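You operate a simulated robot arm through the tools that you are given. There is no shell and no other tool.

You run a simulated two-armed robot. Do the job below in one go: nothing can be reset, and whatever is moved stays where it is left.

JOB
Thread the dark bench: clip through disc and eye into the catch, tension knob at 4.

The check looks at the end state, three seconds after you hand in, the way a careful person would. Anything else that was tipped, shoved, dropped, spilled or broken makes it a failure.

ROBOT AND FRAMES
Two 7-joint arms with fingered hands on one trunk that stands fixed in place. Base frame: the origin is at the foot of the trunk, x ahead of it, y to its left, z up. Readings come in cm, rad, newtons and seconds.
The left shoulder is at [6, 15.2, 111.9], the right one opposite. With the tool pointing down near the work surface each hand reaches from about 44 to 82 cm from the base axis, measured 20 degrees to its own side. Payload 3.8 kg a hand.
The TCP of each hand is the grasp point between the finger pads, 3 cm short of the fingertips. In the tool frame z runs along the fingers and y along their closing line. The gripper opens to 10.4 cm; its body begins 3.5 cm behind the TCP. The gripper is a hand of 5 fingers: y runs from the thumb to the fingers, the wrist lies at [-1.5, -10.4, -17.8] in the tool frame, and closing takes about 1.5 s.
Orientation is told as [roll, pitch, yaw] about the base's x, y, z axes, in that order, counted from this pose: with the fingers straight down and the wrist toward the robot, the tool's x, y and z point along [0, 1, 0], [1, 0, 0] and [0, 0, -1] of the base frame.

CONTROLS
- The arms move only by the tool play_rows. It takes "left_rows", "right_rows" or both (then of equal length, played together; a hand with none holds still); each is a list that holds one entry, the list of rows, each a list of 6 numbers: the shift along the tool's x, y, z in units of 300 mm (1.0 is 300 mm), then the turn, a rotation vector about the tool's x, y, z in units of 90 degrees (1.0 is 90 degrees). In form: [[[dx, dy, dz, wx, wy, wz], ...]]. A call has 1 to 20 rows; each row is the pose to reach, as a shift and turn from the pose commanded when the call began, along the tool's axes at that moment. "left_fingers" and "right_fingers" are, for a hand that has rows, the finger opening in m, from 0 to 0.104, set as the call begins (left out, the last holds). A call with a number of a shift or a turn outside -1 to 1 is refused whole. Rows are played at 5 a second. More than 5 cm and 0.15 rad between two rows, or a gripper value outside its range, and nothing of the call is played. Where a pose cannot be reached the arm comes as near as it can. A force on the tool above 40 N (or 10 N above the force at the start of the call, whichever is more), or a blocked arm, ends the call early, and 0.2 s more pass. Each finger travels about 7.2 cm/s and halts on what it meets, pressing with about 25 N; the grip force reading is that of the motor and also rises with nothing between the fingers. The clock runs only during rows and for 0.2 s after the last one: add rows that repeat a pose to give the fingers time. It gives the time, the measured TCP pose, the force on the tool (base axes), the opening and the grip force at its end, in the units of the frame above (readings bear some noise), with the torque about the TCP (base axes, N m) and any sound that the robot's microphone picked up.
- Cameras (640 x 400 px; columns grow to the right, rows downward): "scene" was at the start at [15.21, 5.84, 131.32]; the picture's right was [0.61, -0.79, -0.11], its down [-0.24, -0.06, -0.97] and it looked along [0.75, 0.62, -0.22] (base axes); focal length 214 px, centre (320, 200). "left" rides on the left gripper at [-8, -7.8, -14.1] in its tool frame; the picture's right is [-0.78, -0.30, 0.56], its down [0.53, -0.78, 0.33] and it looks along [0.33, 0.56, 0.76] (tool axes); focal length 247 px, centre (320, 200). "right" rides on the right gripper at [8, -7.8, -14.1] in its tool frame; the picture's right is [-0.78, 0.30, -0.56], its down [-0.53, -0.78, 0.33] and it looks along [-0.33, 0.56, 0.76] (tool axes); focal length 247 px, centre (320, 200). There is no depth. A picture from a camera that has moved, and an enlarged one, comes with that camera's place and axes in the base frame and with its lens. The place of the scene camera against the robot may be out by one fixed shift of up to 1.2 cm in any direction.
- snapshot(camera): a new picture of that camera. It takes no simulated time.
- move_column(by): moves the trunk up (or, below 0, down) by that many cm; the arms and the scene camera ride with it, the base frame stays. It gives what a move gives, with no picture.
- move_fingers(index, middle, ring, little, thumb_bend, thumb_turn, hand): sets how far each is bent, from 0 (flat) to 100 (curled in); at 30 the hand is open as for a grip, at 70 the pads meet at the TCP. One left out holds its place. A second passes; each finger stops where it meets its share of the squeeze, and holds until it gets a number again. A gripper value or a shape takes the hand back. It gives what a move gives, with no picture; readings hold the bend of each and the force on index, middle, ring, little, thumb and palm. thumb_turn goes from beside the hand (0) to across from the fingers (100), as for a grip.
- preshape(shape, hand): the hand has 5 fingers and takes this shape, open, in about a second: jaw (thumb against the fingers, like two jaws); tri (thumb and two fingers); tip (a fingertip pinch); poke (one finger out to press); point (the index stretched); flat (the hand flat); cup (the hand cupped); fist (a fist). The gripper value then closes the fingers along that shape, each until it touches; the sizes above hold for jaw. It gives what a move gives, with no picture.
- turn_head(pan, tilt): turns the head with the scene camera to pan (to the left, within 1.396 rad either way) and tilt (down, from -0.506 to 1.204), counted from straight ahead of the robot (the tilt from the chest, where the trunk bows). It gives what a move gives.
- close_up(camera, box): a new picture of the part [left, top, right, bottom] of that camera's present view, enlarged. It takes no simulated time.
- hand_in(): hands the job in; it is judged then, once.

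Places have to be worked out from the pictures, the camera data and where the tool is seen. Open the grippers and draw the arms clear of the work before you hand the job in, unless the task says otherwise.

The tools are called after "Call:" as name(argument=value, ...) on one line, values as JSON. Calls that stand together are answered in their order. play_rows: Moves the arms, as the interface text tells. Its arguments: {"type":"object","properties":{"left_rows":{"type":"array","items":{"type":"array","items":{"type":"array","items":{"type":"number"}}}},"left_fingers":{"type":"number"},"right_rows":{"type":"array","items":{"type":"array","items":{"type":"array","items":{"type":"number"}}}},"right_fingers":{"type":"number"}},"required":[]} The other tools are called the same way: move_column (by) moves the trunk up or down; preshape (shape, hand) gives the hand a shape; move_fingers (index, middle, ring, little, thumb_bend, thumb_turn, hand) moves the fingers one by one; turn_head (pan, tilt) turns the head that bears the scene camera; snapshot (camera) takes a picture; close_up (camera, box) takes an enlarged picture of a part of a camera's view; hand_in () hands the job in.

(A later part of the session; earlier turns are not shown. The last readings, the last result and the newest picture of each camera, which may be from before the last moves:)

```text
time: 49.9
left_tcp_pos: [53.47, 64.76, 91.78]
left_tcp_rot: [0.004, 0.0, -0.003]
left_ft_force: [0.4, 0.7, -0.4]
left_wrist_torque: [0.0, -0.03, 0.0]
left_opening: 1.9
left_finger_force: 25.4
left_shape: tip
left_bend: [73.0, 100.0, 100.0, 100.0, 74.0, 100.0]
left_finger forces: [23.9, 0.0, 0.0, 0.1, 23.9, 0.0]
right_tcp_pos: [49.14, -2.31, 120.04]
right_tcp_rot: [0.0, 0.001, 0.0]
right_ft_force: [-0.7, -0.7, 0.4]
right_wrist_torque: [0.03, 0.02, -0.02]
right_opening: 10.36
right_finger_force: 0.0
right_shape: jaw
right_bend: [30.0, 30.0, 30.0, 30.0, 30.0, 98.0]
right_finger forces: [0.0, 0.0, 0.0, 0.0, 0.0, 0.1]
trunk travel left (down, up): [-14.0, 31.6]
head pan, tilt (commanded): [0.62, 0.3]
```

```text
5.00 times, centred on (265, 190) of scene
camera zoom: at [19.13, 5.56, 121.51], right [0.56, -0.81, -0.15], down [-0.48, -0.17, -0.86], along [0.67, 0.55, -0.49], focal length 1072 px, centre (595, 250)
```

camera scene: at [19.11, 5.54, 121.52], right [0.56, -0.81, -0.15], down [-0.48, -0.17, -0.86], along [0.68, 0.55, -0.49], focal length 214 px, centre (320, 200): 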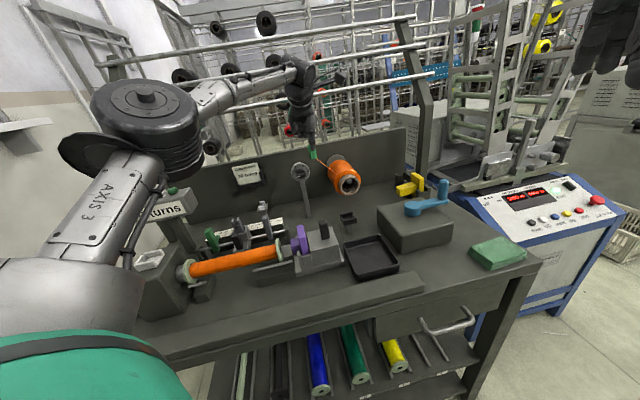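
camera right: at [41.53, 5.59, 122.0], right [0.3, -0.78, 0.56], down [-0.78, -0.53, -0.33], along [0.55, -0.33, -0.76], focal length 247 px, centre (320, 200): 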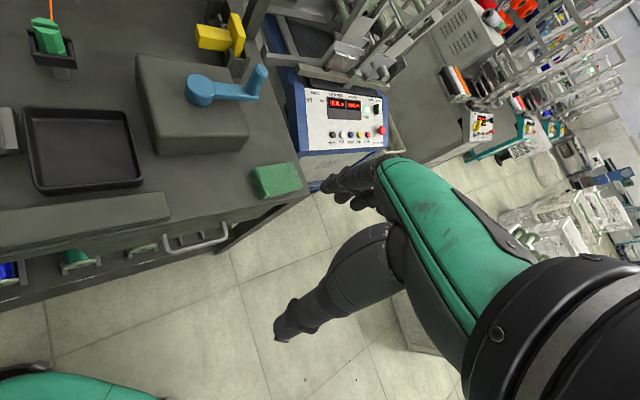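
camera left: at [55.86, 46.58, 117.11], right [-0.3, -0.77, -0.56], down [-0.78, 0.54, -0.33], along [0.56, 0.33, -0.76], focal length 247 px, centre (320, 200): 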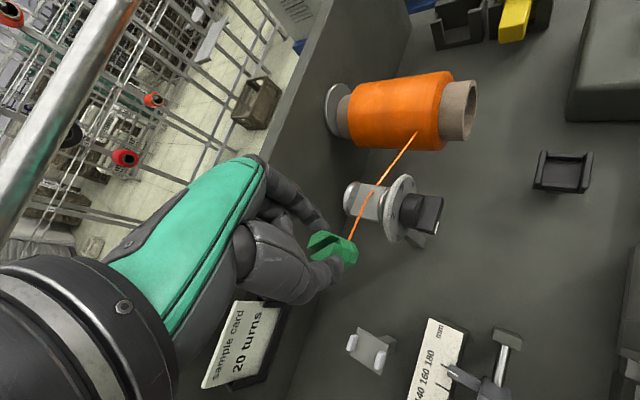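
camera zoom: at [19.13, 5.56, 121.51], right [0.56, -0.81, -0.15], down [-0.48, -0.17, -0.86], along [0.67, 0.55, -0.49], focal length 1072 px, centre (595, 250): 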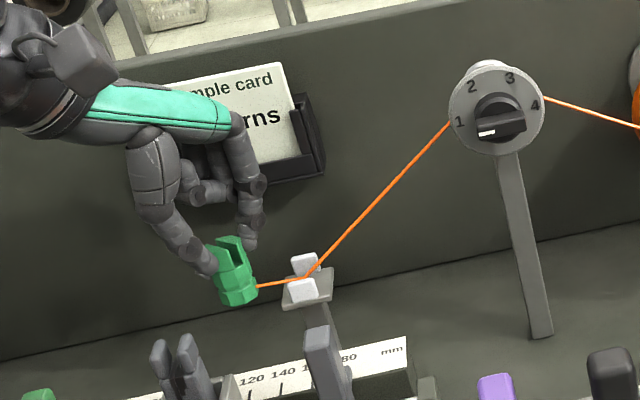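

The eye has taken the thread as well: it bends between the posts. The wrist camera is now almost directly above the carriage, so I look straight down at the catch.

Call:
snapshot(camera="left")

Call:
close_up(camera="left", box=[440, 280, 600, 400])

Call:
close_up(camera="left", box=[480, 310, 560, 390])

```text
taken
camera left: at [45.81, 56.63, 105.88], right [-0.3, -0.78, -0.56], down [-0.78, 0.54, -0.33], along [0.56, 0.33, -0.76], focal length 247 px, centre (320, 200)
```

left: 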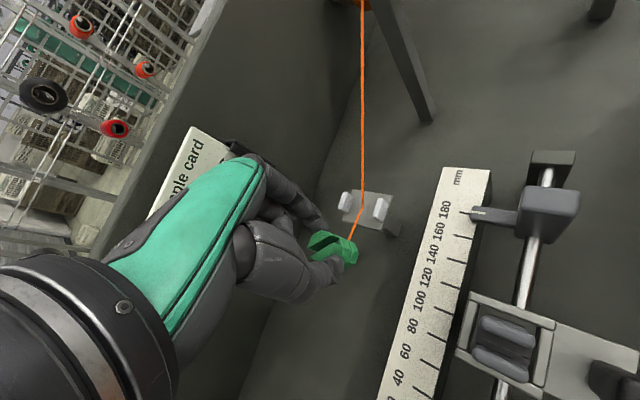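

```text
3.33 times, centred on (520, 340) of left
camera zoom: at [45.81, 56.63, 105.88], right [-0.3, -0.78, -0.56], down [-0.78, 0.54, -0.33], along [0.56, 0.33, -0.76], focal length 823 px, centre (-347, -267)
```

zoom: 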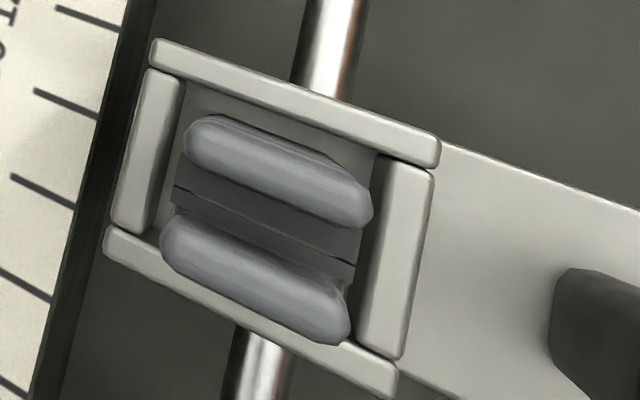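

```text
5.00 times, centred on (520, 350) of left
camera zoom: at [45.81, 56.63, 105.88], right [-0.3, -0.78, -0.56], down [-0.78, 0.54, -0.33], along [0.56, 0.33, -0.76], focal length 1235 px, centre (-680, -550)
```

zoom: 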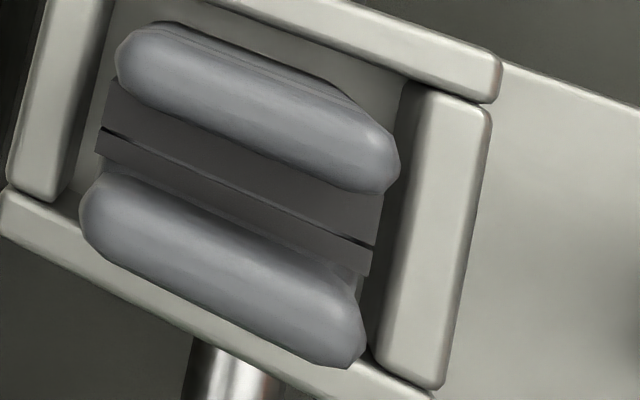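

The top view shows the catch: two rounded bars (at U≈-9.2 and -10.8, V 70.9–72.9, z≈90–91) with dark lips and a slit between them, inside a light-grey socket. I zoom in further to understand how the clip is meant to go in.

Call:
close_up(camera="left", box=[468, 300, 548, 350])

Call:
close_up(camera="left", box=[490, 335, 554, 375])

Call:
close_up(camera="scene", box=[228, 210, 260, 238])

Call:
close_up(camera="scene", box=[236, 215, 252, 227])

```text
8.00 times, centred on (508, 325) of left
camera zoom: at [45.81, 56.63, 105.88], right [-0.3, -0.78, -0.56], down [-0.78, 0.54, -0.33], along [0.56, 0.33, -0.76], focal length 1976 px, centre (-1184, -800)
```

zoom: 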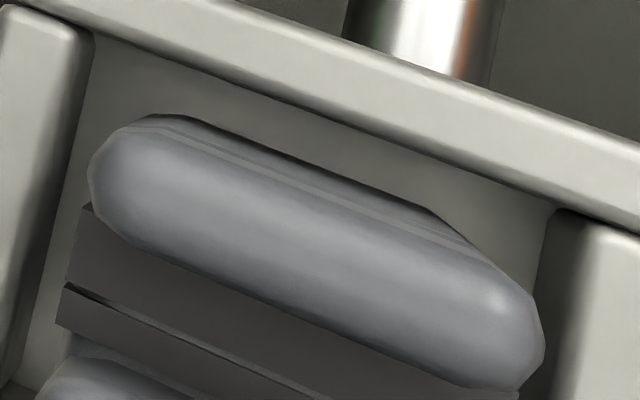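

```text
10.00 times, centred on (522, 355) of left
camera zoom: at [45.81, 56.63, 105.88], right [-0.3, -0.78, -0.56], down [-0.78, 0.54, -0.33], along [0.56, 0.33, -0.76], focal length 2470 px, centre (-1700, -1350)
```

zoom: 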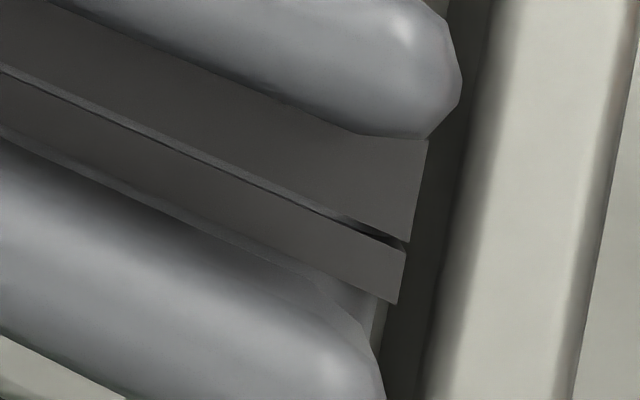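

```text
14.29 times, centred on (244, 224) of scene
camera zoom: at [19.13, 5.56, 121.51], right [0.56, -0.81, -0.15], down [-0.48, -0.17, -0.86], along [0.67, 0.55, -0.49], focal length 3064 px, centre (1406, -143)
```

zoom: 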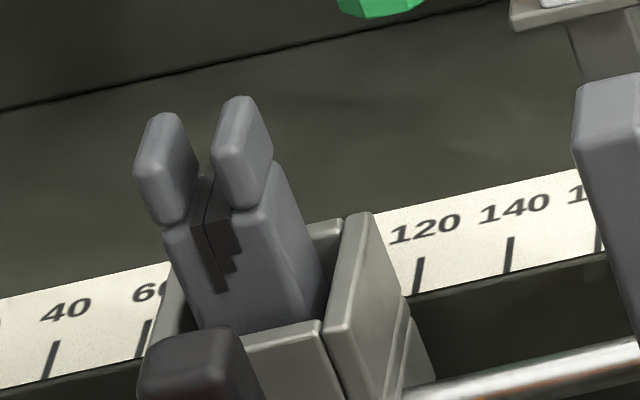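

```text
16.00 times, centred on (244, 221) of scene
camera zoom: at [19.13, 5.56, 121.51], right [0.56, -0.81, -0.15], down [-0.48, -0.17, -0.86], along [0.67, 0.55, -0.49], focal length 3432 px, centre (1536, -136)
```

zoom: 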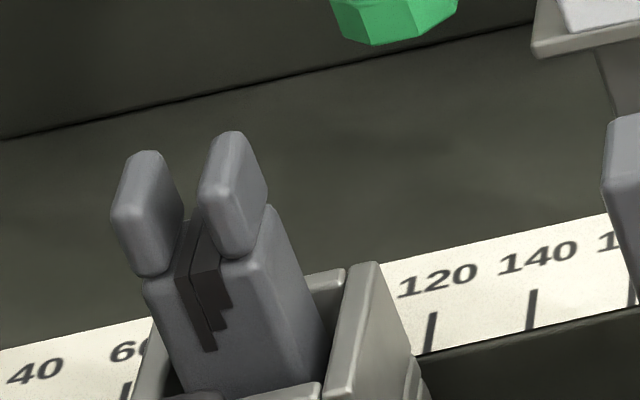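

The head top of the catch works out at z≈91.1. Before moving the hand over the carriage I check the clearance to the counter box on the left.

Call:
snapshot(camera="scene")

Call:
close_up(camera="scene", box=[120, 160, 280, 260])

```text
taken
camera scene: at [19.13, 5.56, 121.51], right [0.56, -0.81, -0.15], down [-0.48, -0.17, -0.86], along [0.67, 0.55, -0.49], focal length 214 px, centre (320, 200)
```

scene: 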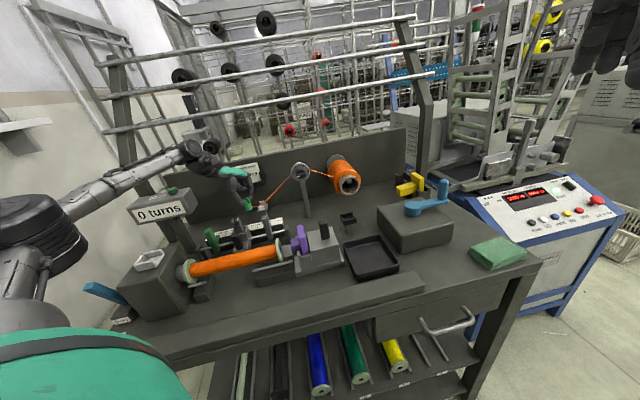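

```text
4.00 times, centred on (200, 210) of scene
camera zoom: at [19.13, 5.56, 121.51], right [0.56, -0.81, -0.15], down [-0.48, -0.17, -0.86], along [0.67, 0.55, -0.49], focal length 858 px, centre (800, 160)
```

zoom: 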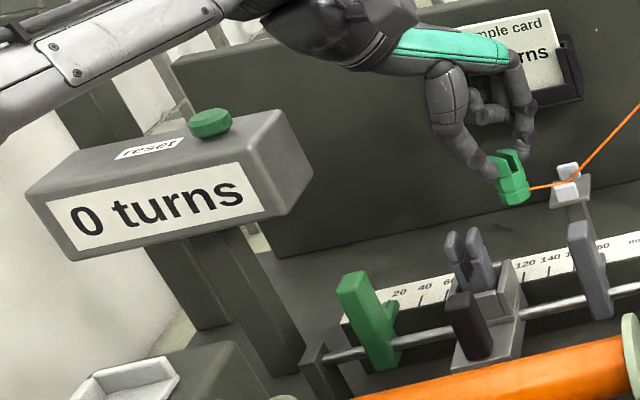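

The counter's nearest corner is about [40.6, 67.8, 100.4], and the hand's route to the catch stays clear of it. I raise to TCP z≈97.4 (clip bottom ≈92.3, 1.2 cm above the catch heads) and move the clip above the slit at U=-10, V=71.9.

Call:
play_rows(left_rows=[[[0, 0, -0.06, 0, 0, 0], [0, 0, -0.12, 0, 0, 0], [0, 0, -0.187, 0, 0, 0], [-0.03, -0.038, -0.187, 0, 0, 0], [-0.06, -0.075, -0.187, 0, 0, 0], [-0.09, -0.113, -0.187, 0, 0, 0], [-0.12, -0.15, -0.187, 0, 0, 0], [-0.15, -0.188, -0.187, 0, 0, 0], [-0.18, -0.225, -0.187, 0, 0, 0], [-0.21, -0.263, -0.187, 0, 0, 0], [-0.237, -0.299, -0.187, 0, 0, 0], [-0.237, -0.299, -0.187, 0, 0, 0]]])

Call:
snapshot(camera="left")

Call:
close_up(camera="scene", box=[200, 170, 300, 250])

Call:
close_up(camera="scene", box=[228, 196, 268, 231])

```text
time: 52.5
left_tcp_pos: [44.38, 57.61, 97.46]
left_tcp_rot: [0.002, 0.001, 0.001]
left_ft_force: [-0.4, 0.5, 0.2]
left_wrist_torque: [-0.01, -0.03, -0.06]
left_opening: 1.91
left_finger_force: 25.2
left_shape: tip
left_bend: [73.0, 100.0, 100.0, 100.0, 74.0, 100.0]
left_finger forces: [23.6, 0.0, 0.1, 0.0, 23.6, 0.0]
right_tcp_pos: [49.21, -2.23, 119.93]
right_tcp_rot: [-0.001, 0.001, 0.0]
right_ft_force: [-0.6, 0.6, 0.5]
right_wrist_torque: [-0.02, 0.0, 0.02]
right_opening: 10.35
right_finger_force: 0.0
right_shape: jaw
right_bend: [30.0, 30.0, 30.0, 30.0, 30.0, 98.0]
right_finger forces: [0.0, 0.0, 0.0, 0.1, 0.0, 0.1]
trunk travel left (down, up): [-14.0, 31.6]
head pan, tilt (commanded): [0.62, 0.3]
```

```text
taken
camera left: at [36.62, 49.41, 111.49], right [-0.3, -0.78, -0.56], down [-0.78, 0.54, -0.33], along [0.56, 0.33, -0.76], focal length 247 px, centre (320, 200)
```

left: 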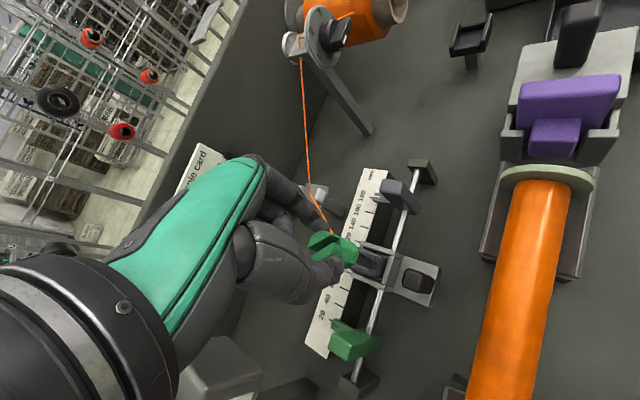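

```text
5.00 times, centred on (250, 210) of scene
camera zoom: at [19.13, 5.57, 121.51], right [0.56, -0.81, -0.15], down [-0.48, -0.17, -0.86], along [0.67, 0.55, -0.49], focal length 1072 px, centre (670, 150)
```

zoom: 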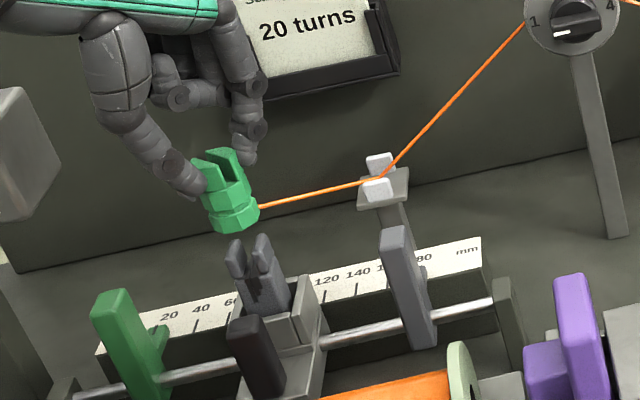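

```text
11.43 times, centred on (248, 214) of scene
camera zoom: at [19.13, 5.57, 121.51], right [0.56, -0.81, -0.15], down [-0.48, -0.17, -0.86], along [0.67, 0.55, -0.49], focal length 2451 px, centre (1143, 46)
```

zoom: 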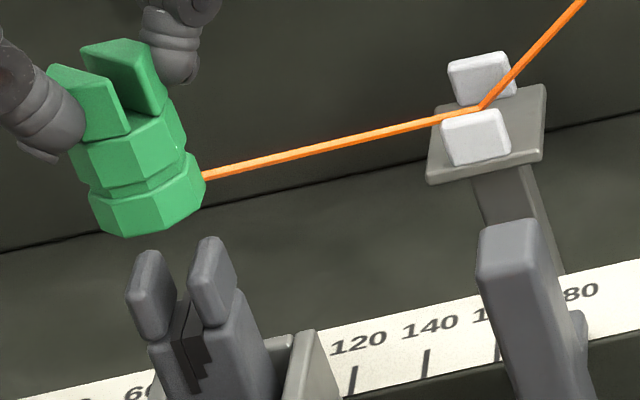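

The clip is above and slightly left of the catch heads in the head view. I check with the wrist camera.

Call:
close_up(camera="left", box=[300, 220, 420, 310])

Call:
close_up(camera="left", box=[330, 230, 394, 280])

```text
4.44 times, centred on (360, 265) of left
camera zoom: at [36.62, 49.41, 111.49], right [-0.3, -0.78, -0.56], down [-0.78, 0.54, -0.33], along [0.56, 0.33, -0.76], focal length 1098 px, centre (142, -89)
```

zoom: 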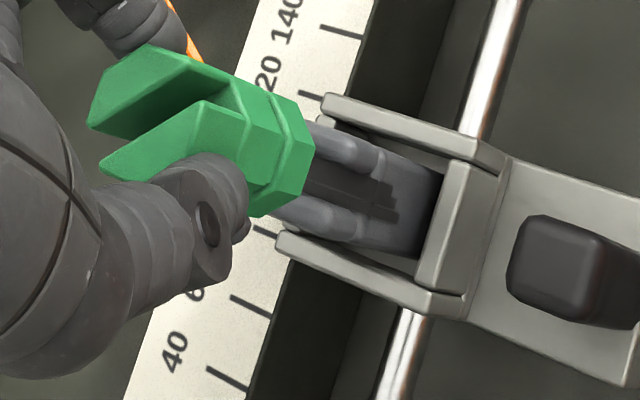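

```text
8.00 times, centred on (362, 255) of left
camera zoom: at [36.62, 49.41, 111.49], right [-0.3, -0.78, -0.56], down [-0.78, 0.54, -0.33], along [0.56, 0.33, -0.76], focal length 1976 px, centre (-16, -240)
```

zoom: 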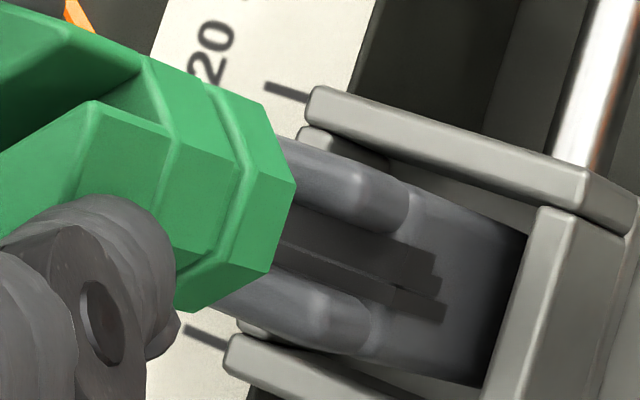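

Corner checks show the clip's bottom is centred over the slit (U≈-10.05, V≈71.8) within about 0.1 cm, 1.2 cm above the rails. I lower slowly in small steps and watch force and sound.

Call:
play_rows(left_rows=[[[0, 0, 0.01, 0, 0, 0], [0, 0, 0.02, 0, 0, 0], [0, 0, 0.028, 0, 0, 0], [0, 0, 0.034, 0, 0, 0], [0, 0, 0.038, 0, 0, 0], [0, 0, 0.042, 0, 0, 0], [0, 0, 0.042, 0, 0, 0]]])

Call:
close_up(camera="left", box=[330, 230, 394, 280])

Call:
close_up(camera="scene", box=[228, 196, 268, 231])

```text
time: 54.1
left_tcp_pos: [44.5, 57.43, 96.06]
left_tcp_rot: [0.002, 0.001, -0.001]
left_ft_force: [0.6, -0.5, -0.5]
left_wrist_torque: [0.01, 0.02, 0.05]
left_opening: 1.91
left_finger_force: 25.1
left_shape: tip
left_bend: [73.0, 100.0, 100.0, 100.0, 74.0, 100.0]
left_finger forces: [23.5, 0.1, 0.0, 0.1, 23.6, 0.0]
right_tcp_pos: [49.21, -2.38, 119.98]
right_tcp_rot: [0.001, 0.002, -0.001]
right_ft_force: [-0.2, -0.3, 0.4]
right_wrist_torque: [0.03, -0.03, -0.02]
right_opening: 10.34
right_finger_force: 0.0
right_shape: jaw
right_bend: [30.0, 30.0, 30.0, 30.0, 30.0, 98.0]
right_finger forces: [0.1, 0.0, 0.1, 0.1, 0.1, 0.1]
trunk travel left (down, up): [-14.0, 31.6]
head pan, tilt (commanded): [0.62, 0.3]
```

```text
8.00 times, centred on (362, 255) of left
camera zoom: at [36.71, 49.39, 110.13], right [-0.3, -0.78, -0.56], down [-0.78, 0.54, -0.33], along [0.56, 0.33, -0.76], focal length 1976 px, centre (-16, -240)
```

zoom: 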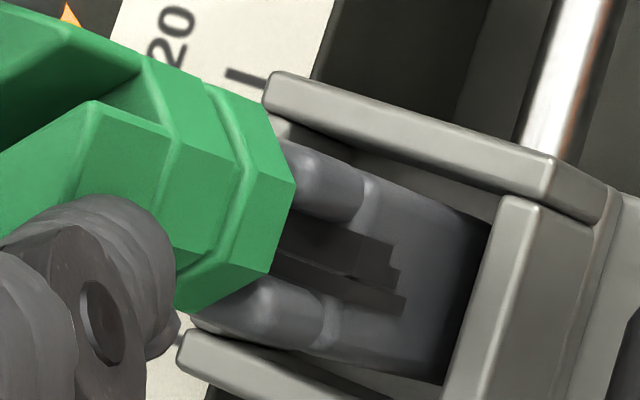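

```text
11.43 times, centred on (248, 214) of scene
camera zoom: at [19.12, 5.57, 121.51], right [0.56, -0.81, -0.15], down [-0.48, -0.17, -0.86], along [0.68, 0.55, -0.49], focal length 2451 px, centre (1143, 46)
```

zoom: 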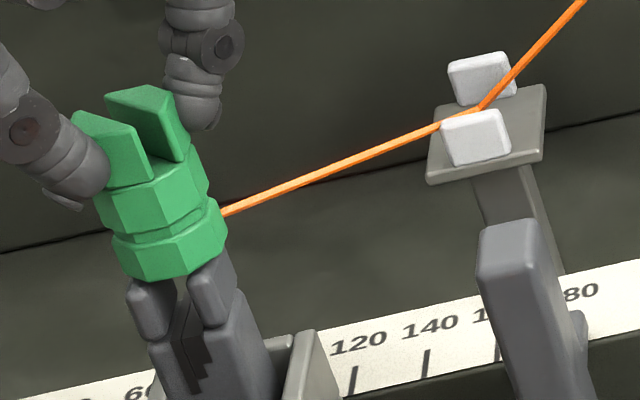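

No contact yet at clip bottom ≈91.0. I continue lowering in 0.15 cm steps, up to 0.9 cm.

Call:
play_rows(left_rows=[[[0, 0, 0.005, 0, 0, 0], [0, 0, 0.01, 0, 0, 0], [0, 0, 0.015, 0, 0, 0], [0, 0, 0.015, 0, 0, 0]]])

Call:
close_up(camera="scene", box=[228, 196, 268, 231])

```text
time: 55.1
left_tcp_pos: [44.52, 57.32, 95.84]
left_tcp_rot: [0.004, -0.004, -0.002]
left_ft_force: [0.8, 0.3, 11.9]
left_wrist_torque: [0.04, -0.04, -0.05]
left_opening: 1.94
left_finger_force: 25.2
left_shape: tip
left_bend: [73.0, 100.0, 100.0, 100.0, 74.0, 100.0]
left_finger forces: [25.4, 0.0, 0.0, 0.1, 25.0, 0.1]
right_tcp_pos: [49.18, -2.47, 119.94]
right_tcp_rot: [0.001, 0.0, 0.001]
right_ft_force: [0.2, 0.4, 0.5]
right_wrist_torque: [-0.02, -0.02, -0.01]
right_opening: 10.37
right_finger_force: 0.0
right_shape: jaw
right_bend: [30.0, 30.0, 30.0, 30.0, 30.0, 98.0]
right_finger forces: [0.2, 0.1, 0.1, 0.1, 0.1, 0.1]
trunk travel left (down, up): [-14.0, 31.6]
head pan, tilt (commanded): [0.62, 0.3]
```

```text
11.43 times, centred on (248, 214) of scene
camera zoom: at [19.02, 5.43, 121.55], right [0.56, -0.81, -0.15], down [-0.48, -0.17, -0.86], along [0.68, 0.56, -0.49], focal length 2451 px, centre (1143, 46)
```

zoom: 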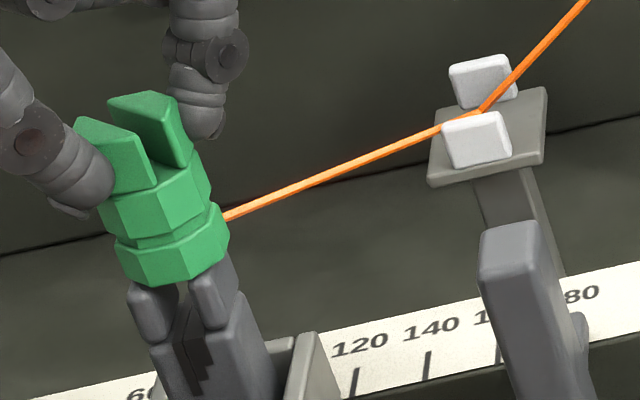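

The clip's base rests on the two rails at z≈90.75 (12 N) without any click, so it is not meant to plug in from above. The slit runs toward the eye, so the thread should lie in it with the clip held on the robot side of the fork. I lift 0.4 cm and slide the clip forward over the rails along -v, watching whether the catch takes the thread.

Call:
play_rows(left_rows=[[[0, 0, -0.01, 0, 0, 0], [0, 0, -0.018, 0, 0, 0], [-0.012, -0.012, -0.018, 0, 0, 0], [-0.024, -0.024, -0.018, 0, 0, 0], [-0.036, -0.037, -0.018, 0, 0, 0], [-0.048, -0.049, -0.018, 0, 0, 0], [-0.06, -0.061, -0.018, 0, 0, 0], [-0.065, -0.066, -0.018, 0, 0, 0], [-0.065, -0.066, -0.018, 0, 0, 0]]])

Call:
close_up(camera="left", box=[310, 200, 410, 280])

Call:
close_up(camera="scene", box=[224, 196, 272, 238])

```text
time: 57.1
left_tcp_pos: [42.59, 55.69, 96.25]
left_tcp_rot: [0.002, -0.001, 0.0]
left_ft_force: [-0.2, -0.1, 0.7]
left_wrist_torque: [-0.02, -0.01, -0.02]
left_opening: 1.92
left_finger_force: 24.8
left_shape: tip
left_bend: [73.0, 100.0, 100.0, 100.0, 74.0, 100.0]
left_finger forces: [24.1, 0.1, 0.1, 0.0, 24.1, 0.0]
right_tcp_pos: [49.21, -2.31, 120.02]
right_tcp_rot: [0.002, 0.001, 0.002]
right_ft_force: [0.2, 1.1, -0.2]
right_wrist_torque: [0.0, -0.01, 0.02]
right_opening: 10.36
right_finger_force: 0.1
right_shape: jaw
right_bend: [30.0, 30.0, 30.0, 30.0, 30.0, 98.0]
right_finger forces: [0.1, 0.0, 0.1, 0.1, 0.0, 0.0]
trunk travel left (down, up): [-14.0, 31.6]
head pan, tilt (commanded): [0.62, 0.3]
```

```text
5.00 times, centred on (360, 240) of left
camera zoom: at [34.83, 47.53, 110.33], right [-0.3, -0.78, -0.56], down [-0.78, 0.54, -0.33], along [0.56, 0.33, -0.76], focal length 1235 px, centre (120, 0)
```

zoom: 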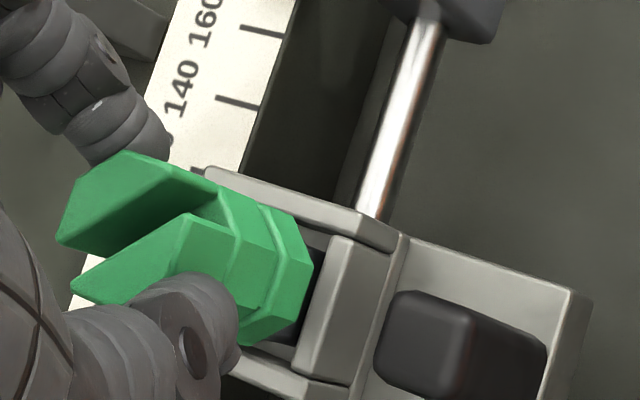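

```text
9.52 times, centred on (248, 217) of scene
camera zoom: at [19.13, 5.57, 121.51], right [0.56, -0.81, -0.15], down [-0.48, -0.17, -0.86], along [0.68, 0.55, -0.49], focal length 2043 px, centre (1006, 38)
```

zoom: 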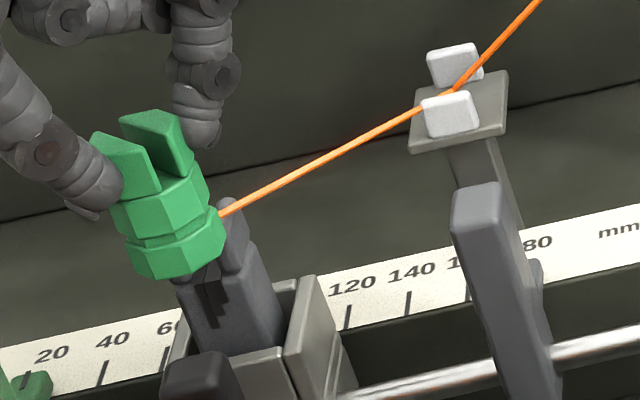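

No capture, and the thread crosses the right rail because the eye lies 6 cm to the right. Contact heights suggest the clip may have a small foot beneath its base that I have not seen. I raise the clip moderately and tilt the hand toward the robot so that the head camera can see its underside.

Call:
play_rows(left_rows=[[[0, 0, -0.08, 0, 0, 0], [0, 0, -0.16, 0, 0, 0], [0, 0, -0.24, 0, 0, 0], [0, 0, -0.32, 0, 0, 0], [0, 0, -0.4, 0, 0, 0], [-0.05, -0.02, -0.42, 0, 0, 0], [-0.1, -0.04, -0.42, 0, 0, 0], [-0.15, -0.06, -0.42, 0, 0, 0], [-0.2, -0.08, -0.42, 0, 0, 0], [-0.25, -0.1, -0.42, 0, 0, 0], [-0.3, -0.12, -0.42, 0, 0, 0], [-0.35, -0.14, -0.42, 0, 0, 0], [-0.35, -0.14, -0.42, 0, 0, 0]]])

Call:
play_rows(left_rows=[[[0, 0, 0, 0.08, 0, 0], [0, 0, 0, 0.16, 0, 0], [0, 0, 0, 0.24, 0, 0], [0, 0, 0, 0.32, 0, 0], [0, 0, 0, 0.4, 0, 0], [0, 0, 0, 0.48, 0, 0], [0, 0, 0, 0.5, 0, 0], [0, 0, 0, 0.5, 0, 0]]])

Call:
snapshot(camera="scene")

```text
time: 59.9
left_tcp_pos: [38.33, 44.98, 108.76]
left_tcp_rot: [0.002, 0.0, -0.001]
left_ft_force: [-0.8, -1.0, -0.9]
left_wrist_torque: [-0.01, 0.0, 0.01]
left_opening: 1.9
left_finger_force: 24.7
left_shape: tip
left_bend: [73.0, 100.0, 100.0, 100.0, 74.0, 100.0]
left_finger forces: [23.9, 0.0, 0.1, 0.0, 23.8, 0.0]
right_tcp_pos: [49.31, -2.29, 120.03]
right_tcp_rot: [-0.001, 0.001, -0.002]
right_ft_force: [0.4, -0.8, -0.4]
right_wrist_torque: [0.01, -0.02, -0.01]
right_opening: 10.38
right_finger_force: 0.0
right_shape: jaw
right_bend: [30.0, 30.0, 30.0, 30.0, 30.0, 98.0]
right_finger forces: [0.0, 0.1, 0.1, 0.1, 0.0, 0.1]
trunk travel left (down, up): [-14.0, 31.6]
head pan, tilt (commanded): [0.62, 0.3]
```

```text
time: 61.7
left_tcp_pos: [38.3, 45.05, 108.72]
left_tcp_rot: [0.001, 0.786, -0.001]
left_ft_force: [-1.2, 0.1, -0.4]
left_wrist_torque: [-0.01, 0.01, 0.0]
left_opening: 1.9
left_finger_force: 24.6
left_shape: tip
left_bend: [73.0, 100.0, 100.0, 100.0, 74.0, 100.0]
left_finger forces: [23.9, 0.0, 0.1, 0.0, 23.8, 0.0]
right_tcp_pos: [49.35, -2.39, 120.02]
right_tcp_rot: [0.0, 0.003, 0.0]
right_ft_force: [-0.2, -0.2, 0.3]
right_wrist_torque: [-0.04, -0.02, -0.03]
right_opening: 10.39
right_finger_force: 0.1
right_shape: jaw
right_bend: [30.0, 30.0, 30.0, 30.0, 30.0, 98.0]
right_finger forces: [0.1, 0.0, 0.1, 0.1, 0.1, 0.0]
trunk travel left (down, up): [-14.0, 31.6]
head pan, tilt (commanded): [0.62, 0.3]
```

```text
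taken
camera scene: at [19.12, 5.56, 121.51], right [0.56, -0.81, -0.15], down [-0.48, -0.17, -0.86], along [0.68, 0.55, -0.49], focal length 214 px, centre (320, 200)
```

scene: 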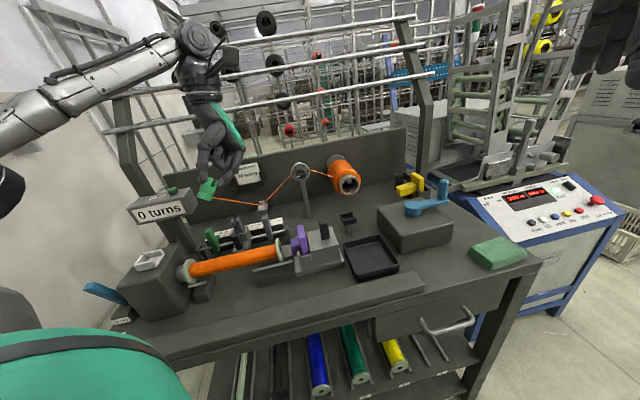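

The hand is tilted and the thread is still held at disc and eye. I zoom on the underside of the clip.

Call:
close_up(camera="scene", box=[190, 170, 230, 205])

Call:
close_up(camera="scene", box=[195, 175, 219, 200])

```text
11.43 times, centred on (210, 188) of scene
camera zoom: at [19.12, 5.56, 121.51], right [0.56, -0.81, -0.15], down [-0.48, -0.17, -0.86], along [0.68, 0.55, -0.49], focal length 2451 px, centre (1577, 343)
```

zoom: 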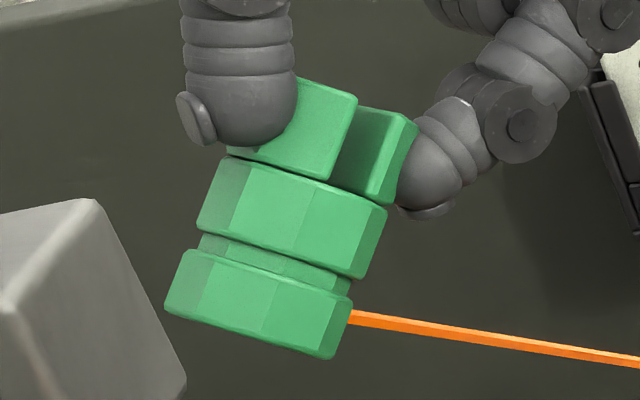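

```text
16.00 times, centred on (207, 188) of scene
camera zoom: at [19.12, 5.56, 121.51], right [0.56, -0.81, -0.15], down [-0.48, -0.17, -0.86], along [0.68, 0.55, -0.49], focal length 3432 px, centre (2128, 400)
```

zoom: 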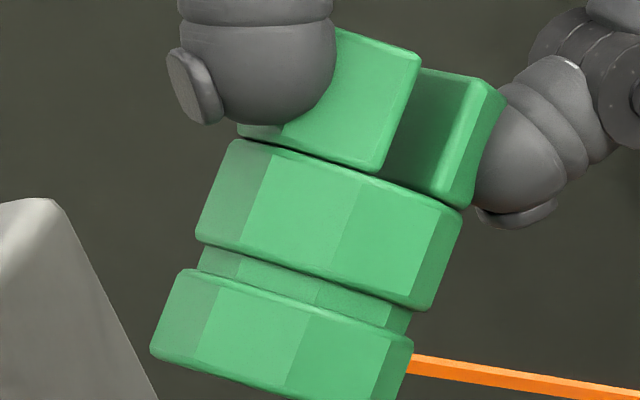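

The underside is plain and flat; the clip only has a shallow groove (about 0.4 cm high) above its base ring. I now scan the bobbin rests, chuck and tailstock for any fork or notch that could take that groove, in case the catch is elsewhere.

Call:
close_up(camera="scene", box=[170, 250, 234, 305])

Call:
close_up(camera="scene", box=[250, 225, 314, 280])

Call:
close_up(camera="scene", box=[286, 215, 346, 255])

Call:
close_up(camera="scene", box=[195, 205, 275, 255])

Call:
close_up(camera="scene", box=[224, 205, 264, 235])

Call:
close_up(camera="right", box=[0, 0, 200, 200])

```text
7.27 times, centred on (202, 278) of scene
camera zoom: at [19.12, 5.56, 121.51], right [0.56, -0.81, -0.15], down [-0.48, -0.17, -0.86], along [0.68, 0.55, -0.49], focal length 1560 px, centre (1178, -364)
```

zoom: 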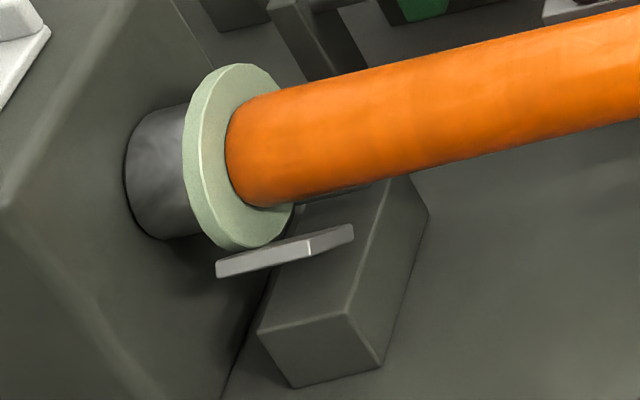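

```text
7.27 times, centred on (282, 252) of scene
camera zoom: at [19.12, 5.56, 121.51], right [0.56, -0.81, -0.15], down [-0.48, -0.17, -0.86], along [0.68, 0.55, -0.49], focal length 1560 px, centre (596, -182)
```

zoom: 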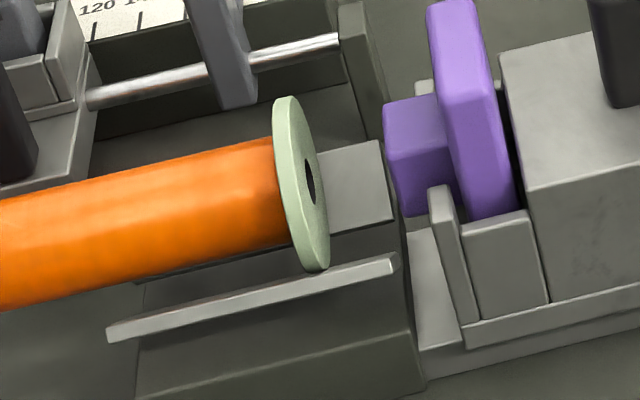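

```text
10.00 times, centred on (316, 235) of scene
camera zoom: at [19.12, 5.56, 121.51], right [0.56, -0.81, -0.15], down [-0.48, -0.17, -0.86], along [0.68, 0.55, -0.49], focal length 2145 px, centre (360, -150)
```

zoom: 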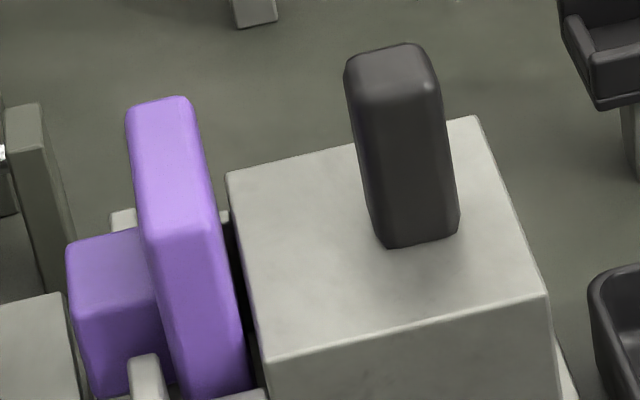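

```text
8.00 times, centred on (235, 230) of scene
camera zoom: at [19.12, 5.56, 121.51], right [0.56, -0.81, -0.15], down [-0.48, -0.17, -0.86], along [0.68, 0.55, -0.49], focal length 1716 px, centre (1000, -40)
```

zoom: 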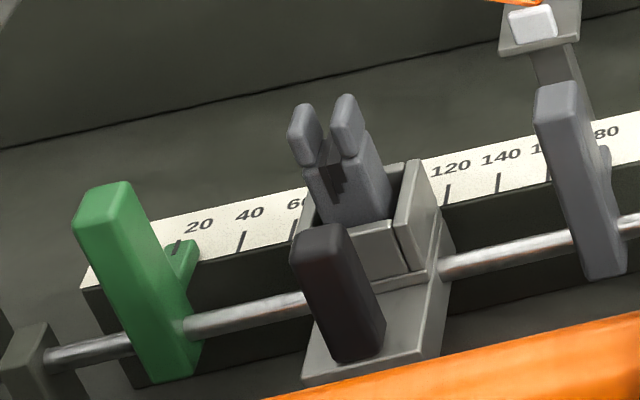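

```text
13.33 times, centred on (244, 220) of scene
camera zoom: at [19.12, 5.56, 121.51], right [0.56, -0.81, -0.15], down [-0.48, -0.17, -0.86], along [0.68, 0.55, -0.49], focal length 2860 px, centre (1333, -67)
```

zoom: 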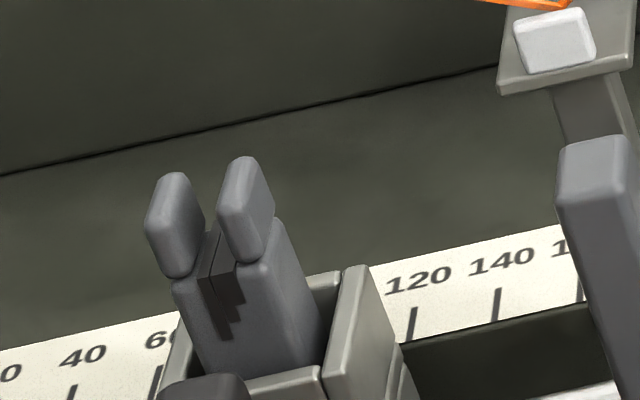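

```text
2.00 times, centred on (100, 100) of right
camera zoom: at [41.46, 5.67, 133.99], right [0.3, -0.78, 0.56], down [-0.78, -0.53, -0.33], along [0.55, -0.33, -0.76], focal length 494 px, centre (760, 400)
```

zoom: 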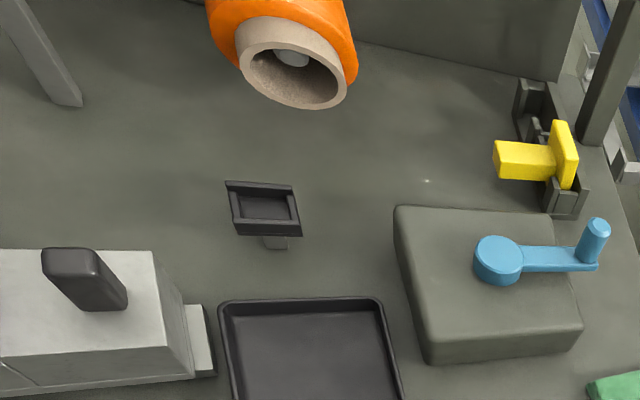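

The carriage socket is about 3.0 × 3.0 cm but filled by the forked insert, and the white three-walled seat on the headstock also looks about clip-sized. I zoom in on that white seat and on the labels around it.

Call:
close_up(camera="scene", box=[130, 240, 170, 275])

Call:
close_up(camera="scene", box=[75, 265, 155, 335])

Call:
close_up(camera="scene", box=[110, 235, 210, 320])

Call:
snapshot(camera="left")

```text
11.43 times, centred on (150, 258) of scene
camera zoom: at [19.12, 5.56, 121.51], right [0.56, -0.81, -0.15], down [-0.48, -0.17, -0.86], along [0.68, 0.55, -0.49], focal length 2451 px, centre (2263, -457)
```

zoom: 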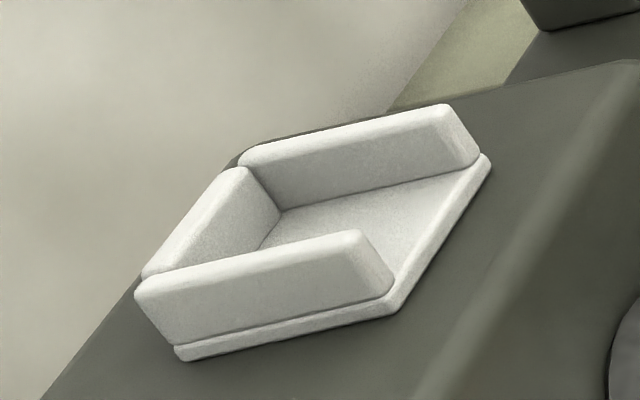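

```text
5.71 times, centred on (115, 300) of scene
camera zoom: at [19.12, 5.56, 121.51], right [0.56, -0.81, -0.15], down [-0.48, -0.17, -0.86], along [0.68, 0.55, -0.49], focal length 1226 px, centre (1491, -371)
```

zoom: 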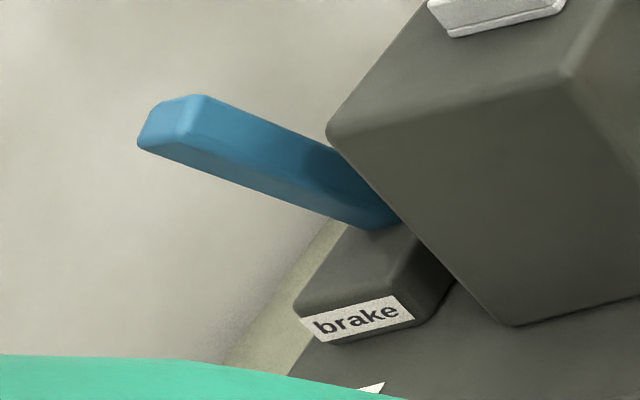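

```text
4.71 times, centred on (160, 278) of scene
camera zoom: at [19.12, 5.56, 121.51], right [0.56, -0.81, -0.15], down [-0.48, -0.17, -0.86], along [0.68, 0.55, -0.49], focal length 1009 px, centre (1073, -165)
```

zoom: 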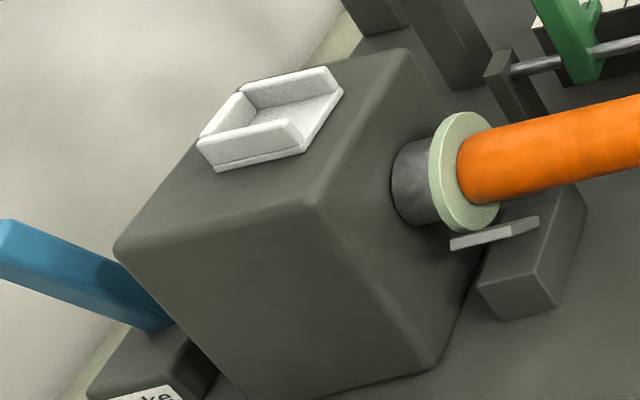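

```text
taken
camera left: at [42.84, 36.88, 124.17], right [-0.6, -0.78, -0.18], down [-0.78, 0.54, 0.32], along [-0.15, 0.34, -0.93], focal length 247 px, centre (320, 200)
```

left: 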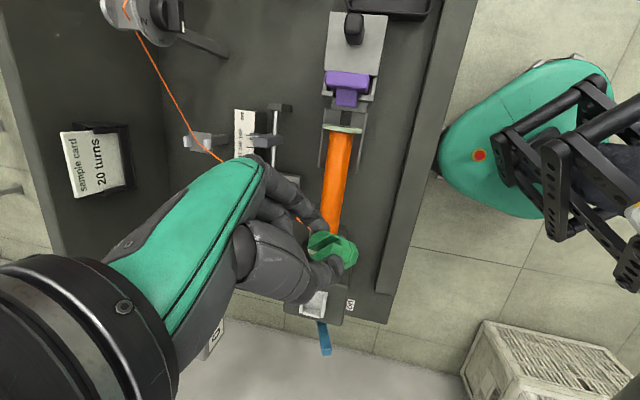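

All three stations share one pattern: channels running along the bench — the disc (two flanges + shelf), the eye (two posts + platform) and this white seat, which has two side walls and a closed left end, about clip width, open toward the eye. That is the catch; the carriage fork is just the traverse guide. I bring the hand upright again and over toward the headstock to measure the white seat.

Call:
play_rows(left_rows=[[[0.019, -0.019, 0.037, -0.07, 0, 0], [0.038, -0.038, 0.074, -0.14, 0, 0], [0.057, -0.057, 0.111, -0.21, 0, 0], [0.076, -0.075, 0.148, -0.28, 0, 0], [0.095, -0.094, 0.185, -0.35, 0, 0], [0.114, -0.113, 0.222, -0.42, 0, 0], [0.133, -0.132, 0.259, -0.48, 0, 0], [0.133, -0.132, 0.259, -0.5, 0, 0], [0.133, -0.132, 0.259, -0.5, 0, 0]]])

Call:
snapshot(camera="left")

Call:
snapshot(camera="scene")

```text
time: 63.7
left_tcp_pos: [30.04, 49.12, 106.03]
left_tcp_rot: [0.001, -0.001, -0.001]
left_ft_force: [-1.0, 0.8, -0.2]
left_wrist_torque: [0.03, 0.03, 0.0]
left_opening: 1.94
left_finger_force: 25.2
left_shape: tip
left_bend: [73.0, 100.0, 100.0, 100.0, 74.0, 100.0]
left_finger forces: [23.8, 0.0, 0.0, 0.0, 23.9, 0.0]
right_tcp_pos: [49.27, -2.31, 119.86]
right_tcp_rot: [0.001, 0.001, 0.0]
right_ft_force: [-1.1, 0.8, -0.2]
right_wrist_torque: [0.0, -0.01, 0.01]
right_opening: 10.37
right_finger_force: 0.1
right_shape: jaw
right_bend: [30.0, 30.0, 30.0, 30.0, 30.0, 98.0]
right_finger forces: [0.1, 0.0, 0.0, 0.1, 0.1, 0.0]
trunk travel left (down, up): [-14.0, 31.6]
head pan, tilt (commanded): [0.62, 0.3]
```

```text
taken
camera left: at [22.32, 40.99, 120.14], right [-0.3, -0.78, -0.56], down [-0.78, 0.54, -0.33], along [0.56, 0.33, -0.76], focal length 247 px, centre (320, 200)
```

left: 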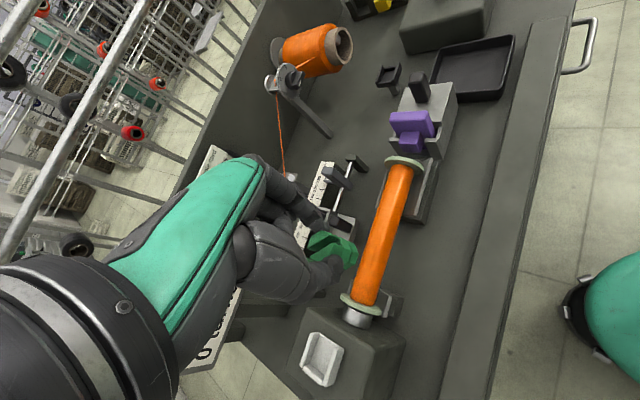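

```text
taken
camera scene: at [19.11, 5.56, 121.52], right [0.56, -0.81, -0.15], down [-0.48, -0.17, -0.86], along [0.68, 0.55, -0.49], focal length 214 px, centre (320, 200)
```

scene: 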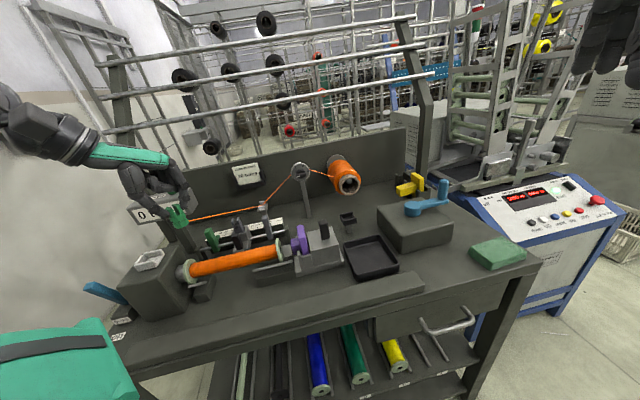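

The white seat is now in the wrist camera's view at about (322, 357). I zoom for measurement.

Call:
close_up(camera="left", box=[290, 320, 354, 400])

Call:
close_up(camera="left", box=[280, 290, 400, 400])

Call:
close_up(camera="scene", box=[120, 190, 220, 290])

```text
5.00 times, centred on (322, 360) of left
camera zoom: at [22.32, 40.99, 120.14], right [-0.3, -0.78, -0.56], down [-0.78, 0.54, -0.33], along [0.56, 0.33, -0.76], focal length 1235 px, centre (310, -600)
```

zoom: 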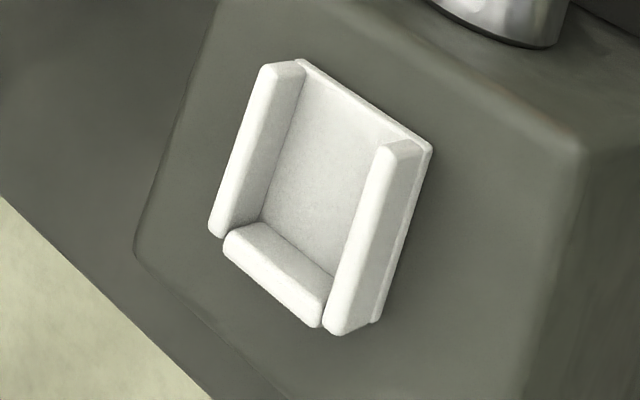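

```text
3.64 times, centred on (340, 345) of left
camera zoom: at [22.32, 40.99, 120.14], right [-0.3, -0.78, -0.56], down [-0.78, 0.54, -0.33], along [0.56, 0.33, -0.76], focal length 898 px, centre (247, -327)
```

zoom: 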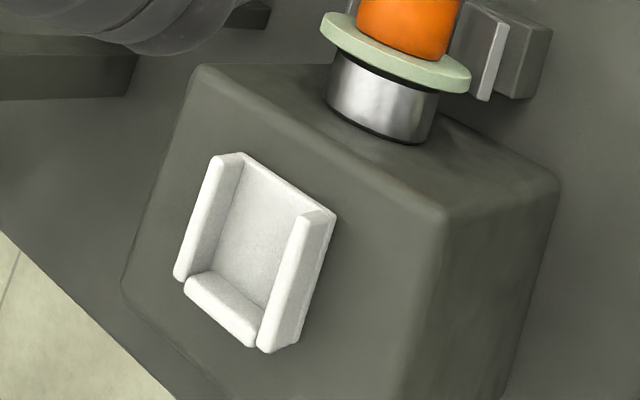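

```text
4.00 times, centred on (170, 240) of scene
camera zoom: at [19.11, 5.56, 121.52], right [0.56, -0.81, -0.15], down [-0.48, -0.17, -0.86], along [0.68, 0.55, -0.49], focal length 858 px, centre (920, 40)
```

zoom: 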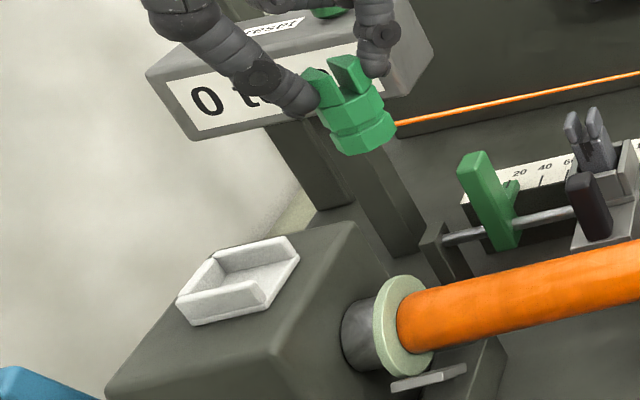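

The seat is a 4 cm plate with its channel centre at V≈59.05, walls from U≈-24.2 to -27.7, floor z≈91.75, inner width ≈3.0 cm — exactly like the other stations. I move to just right of its open end (U≈-20.3) and descend so the clip's bottom is ~0.4 cm above the floor level.

Call:
play_rows(left_rows=[[[0.06, -0.017, 0, 0, 0, 0], [0.12, -0.034, 0, 0, 0, 0], [0.18, -0.051, 0, 0, 0, 0], [0.229, -0.065, 0, 0, 0, 0], [0.229, -0.065, 0.06, 0, 0, 0], [0.229, -0.065, 0.12, 0, 0, 0], [0.229, -0.065, 0.18, 0, 0, 0], [0.229, -0.065, 0.24, 0, 0, 0], [0.229, -0.065, 0.292, 0, 0, 0], [0.229, -0.065, 0.292, 0, 0, 0]]])

Call:
close_up(camera="left", box=[280, 220, 420, 400])

Call:
close_up(camera="scene", box=[120, 200, 220, 290])

```text
time: 65.9
left_tcp_pos: [28.04, 56.0, 97.31]
left_tcp_rot: [0.001, -0.001, -0.001]
left_ft_force: [-0.3, -0.2, -0.4]
left_wrist_torque: [0.02, 0.02, -0.01]
left_opening: 1.94
left_finger_force: 24.5
left_shape: tip
left_bend: [73.0, 100.0, 100.0, 100.0, 74.0, 100.0]
left_finger forces: [23.8, 0.1, 0.0, 0.0, 23.8, 0.1]
right_tcp_pos: [49.26, -2.26, 119.85]
right_tcp_rot: [-0.002, 0.001, 0.001]
right_ft_force: [-0.7, -0.1, -0.6]
right_wrist_torque: [0.0, -0.03, -0.01]
right_opening: 10.37
right_finger_force: 0.1
right_shape: jaw
right_bend: [30.0, 30.0, 30.0, 30.0, 30.0, 98.0]
right_finger forces: [0.1, 0.1, 0.0, 0.1, 0.0, 0.0]
trunk travel left (down, up): [-14.0, 31.6]
head pan, tilt (commanded): [0.62, 0.3]
```

```text
2.22 times, centred on (350, 310) of left
camera zoom: at [20.27, 47.84, 111.36], right [-0.3, -0.77, -0.56], down [-0.78, 0.54, -0.33], along [0.56, 0.33, -0.76], focal length 549 px, centre (253, -44)
```

zoom: 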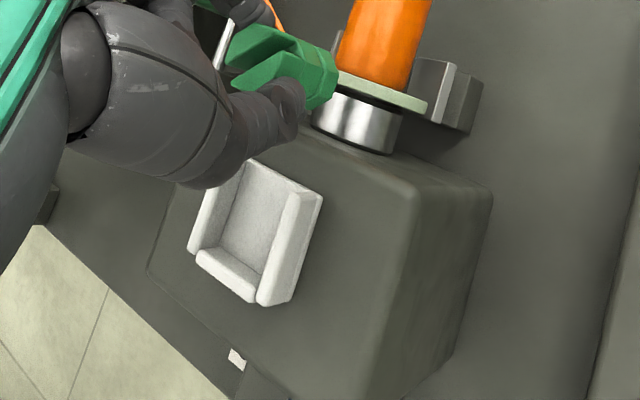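

```text
4.44 times, centred on (170, 245) of scene
camera zoom: at [19.12, 5.56, 121.51], right [0.56, -0.81, -0.15], down [-0.48, -0.17, -0.86], along [0.68, 0.55, -0.49], focal length 953 px, centre (987, 0)
```

zoom: 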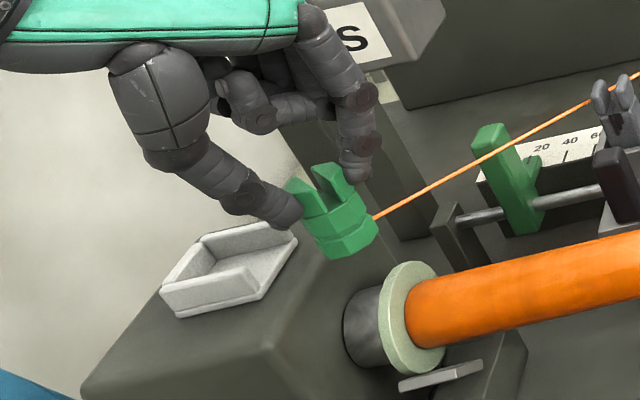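

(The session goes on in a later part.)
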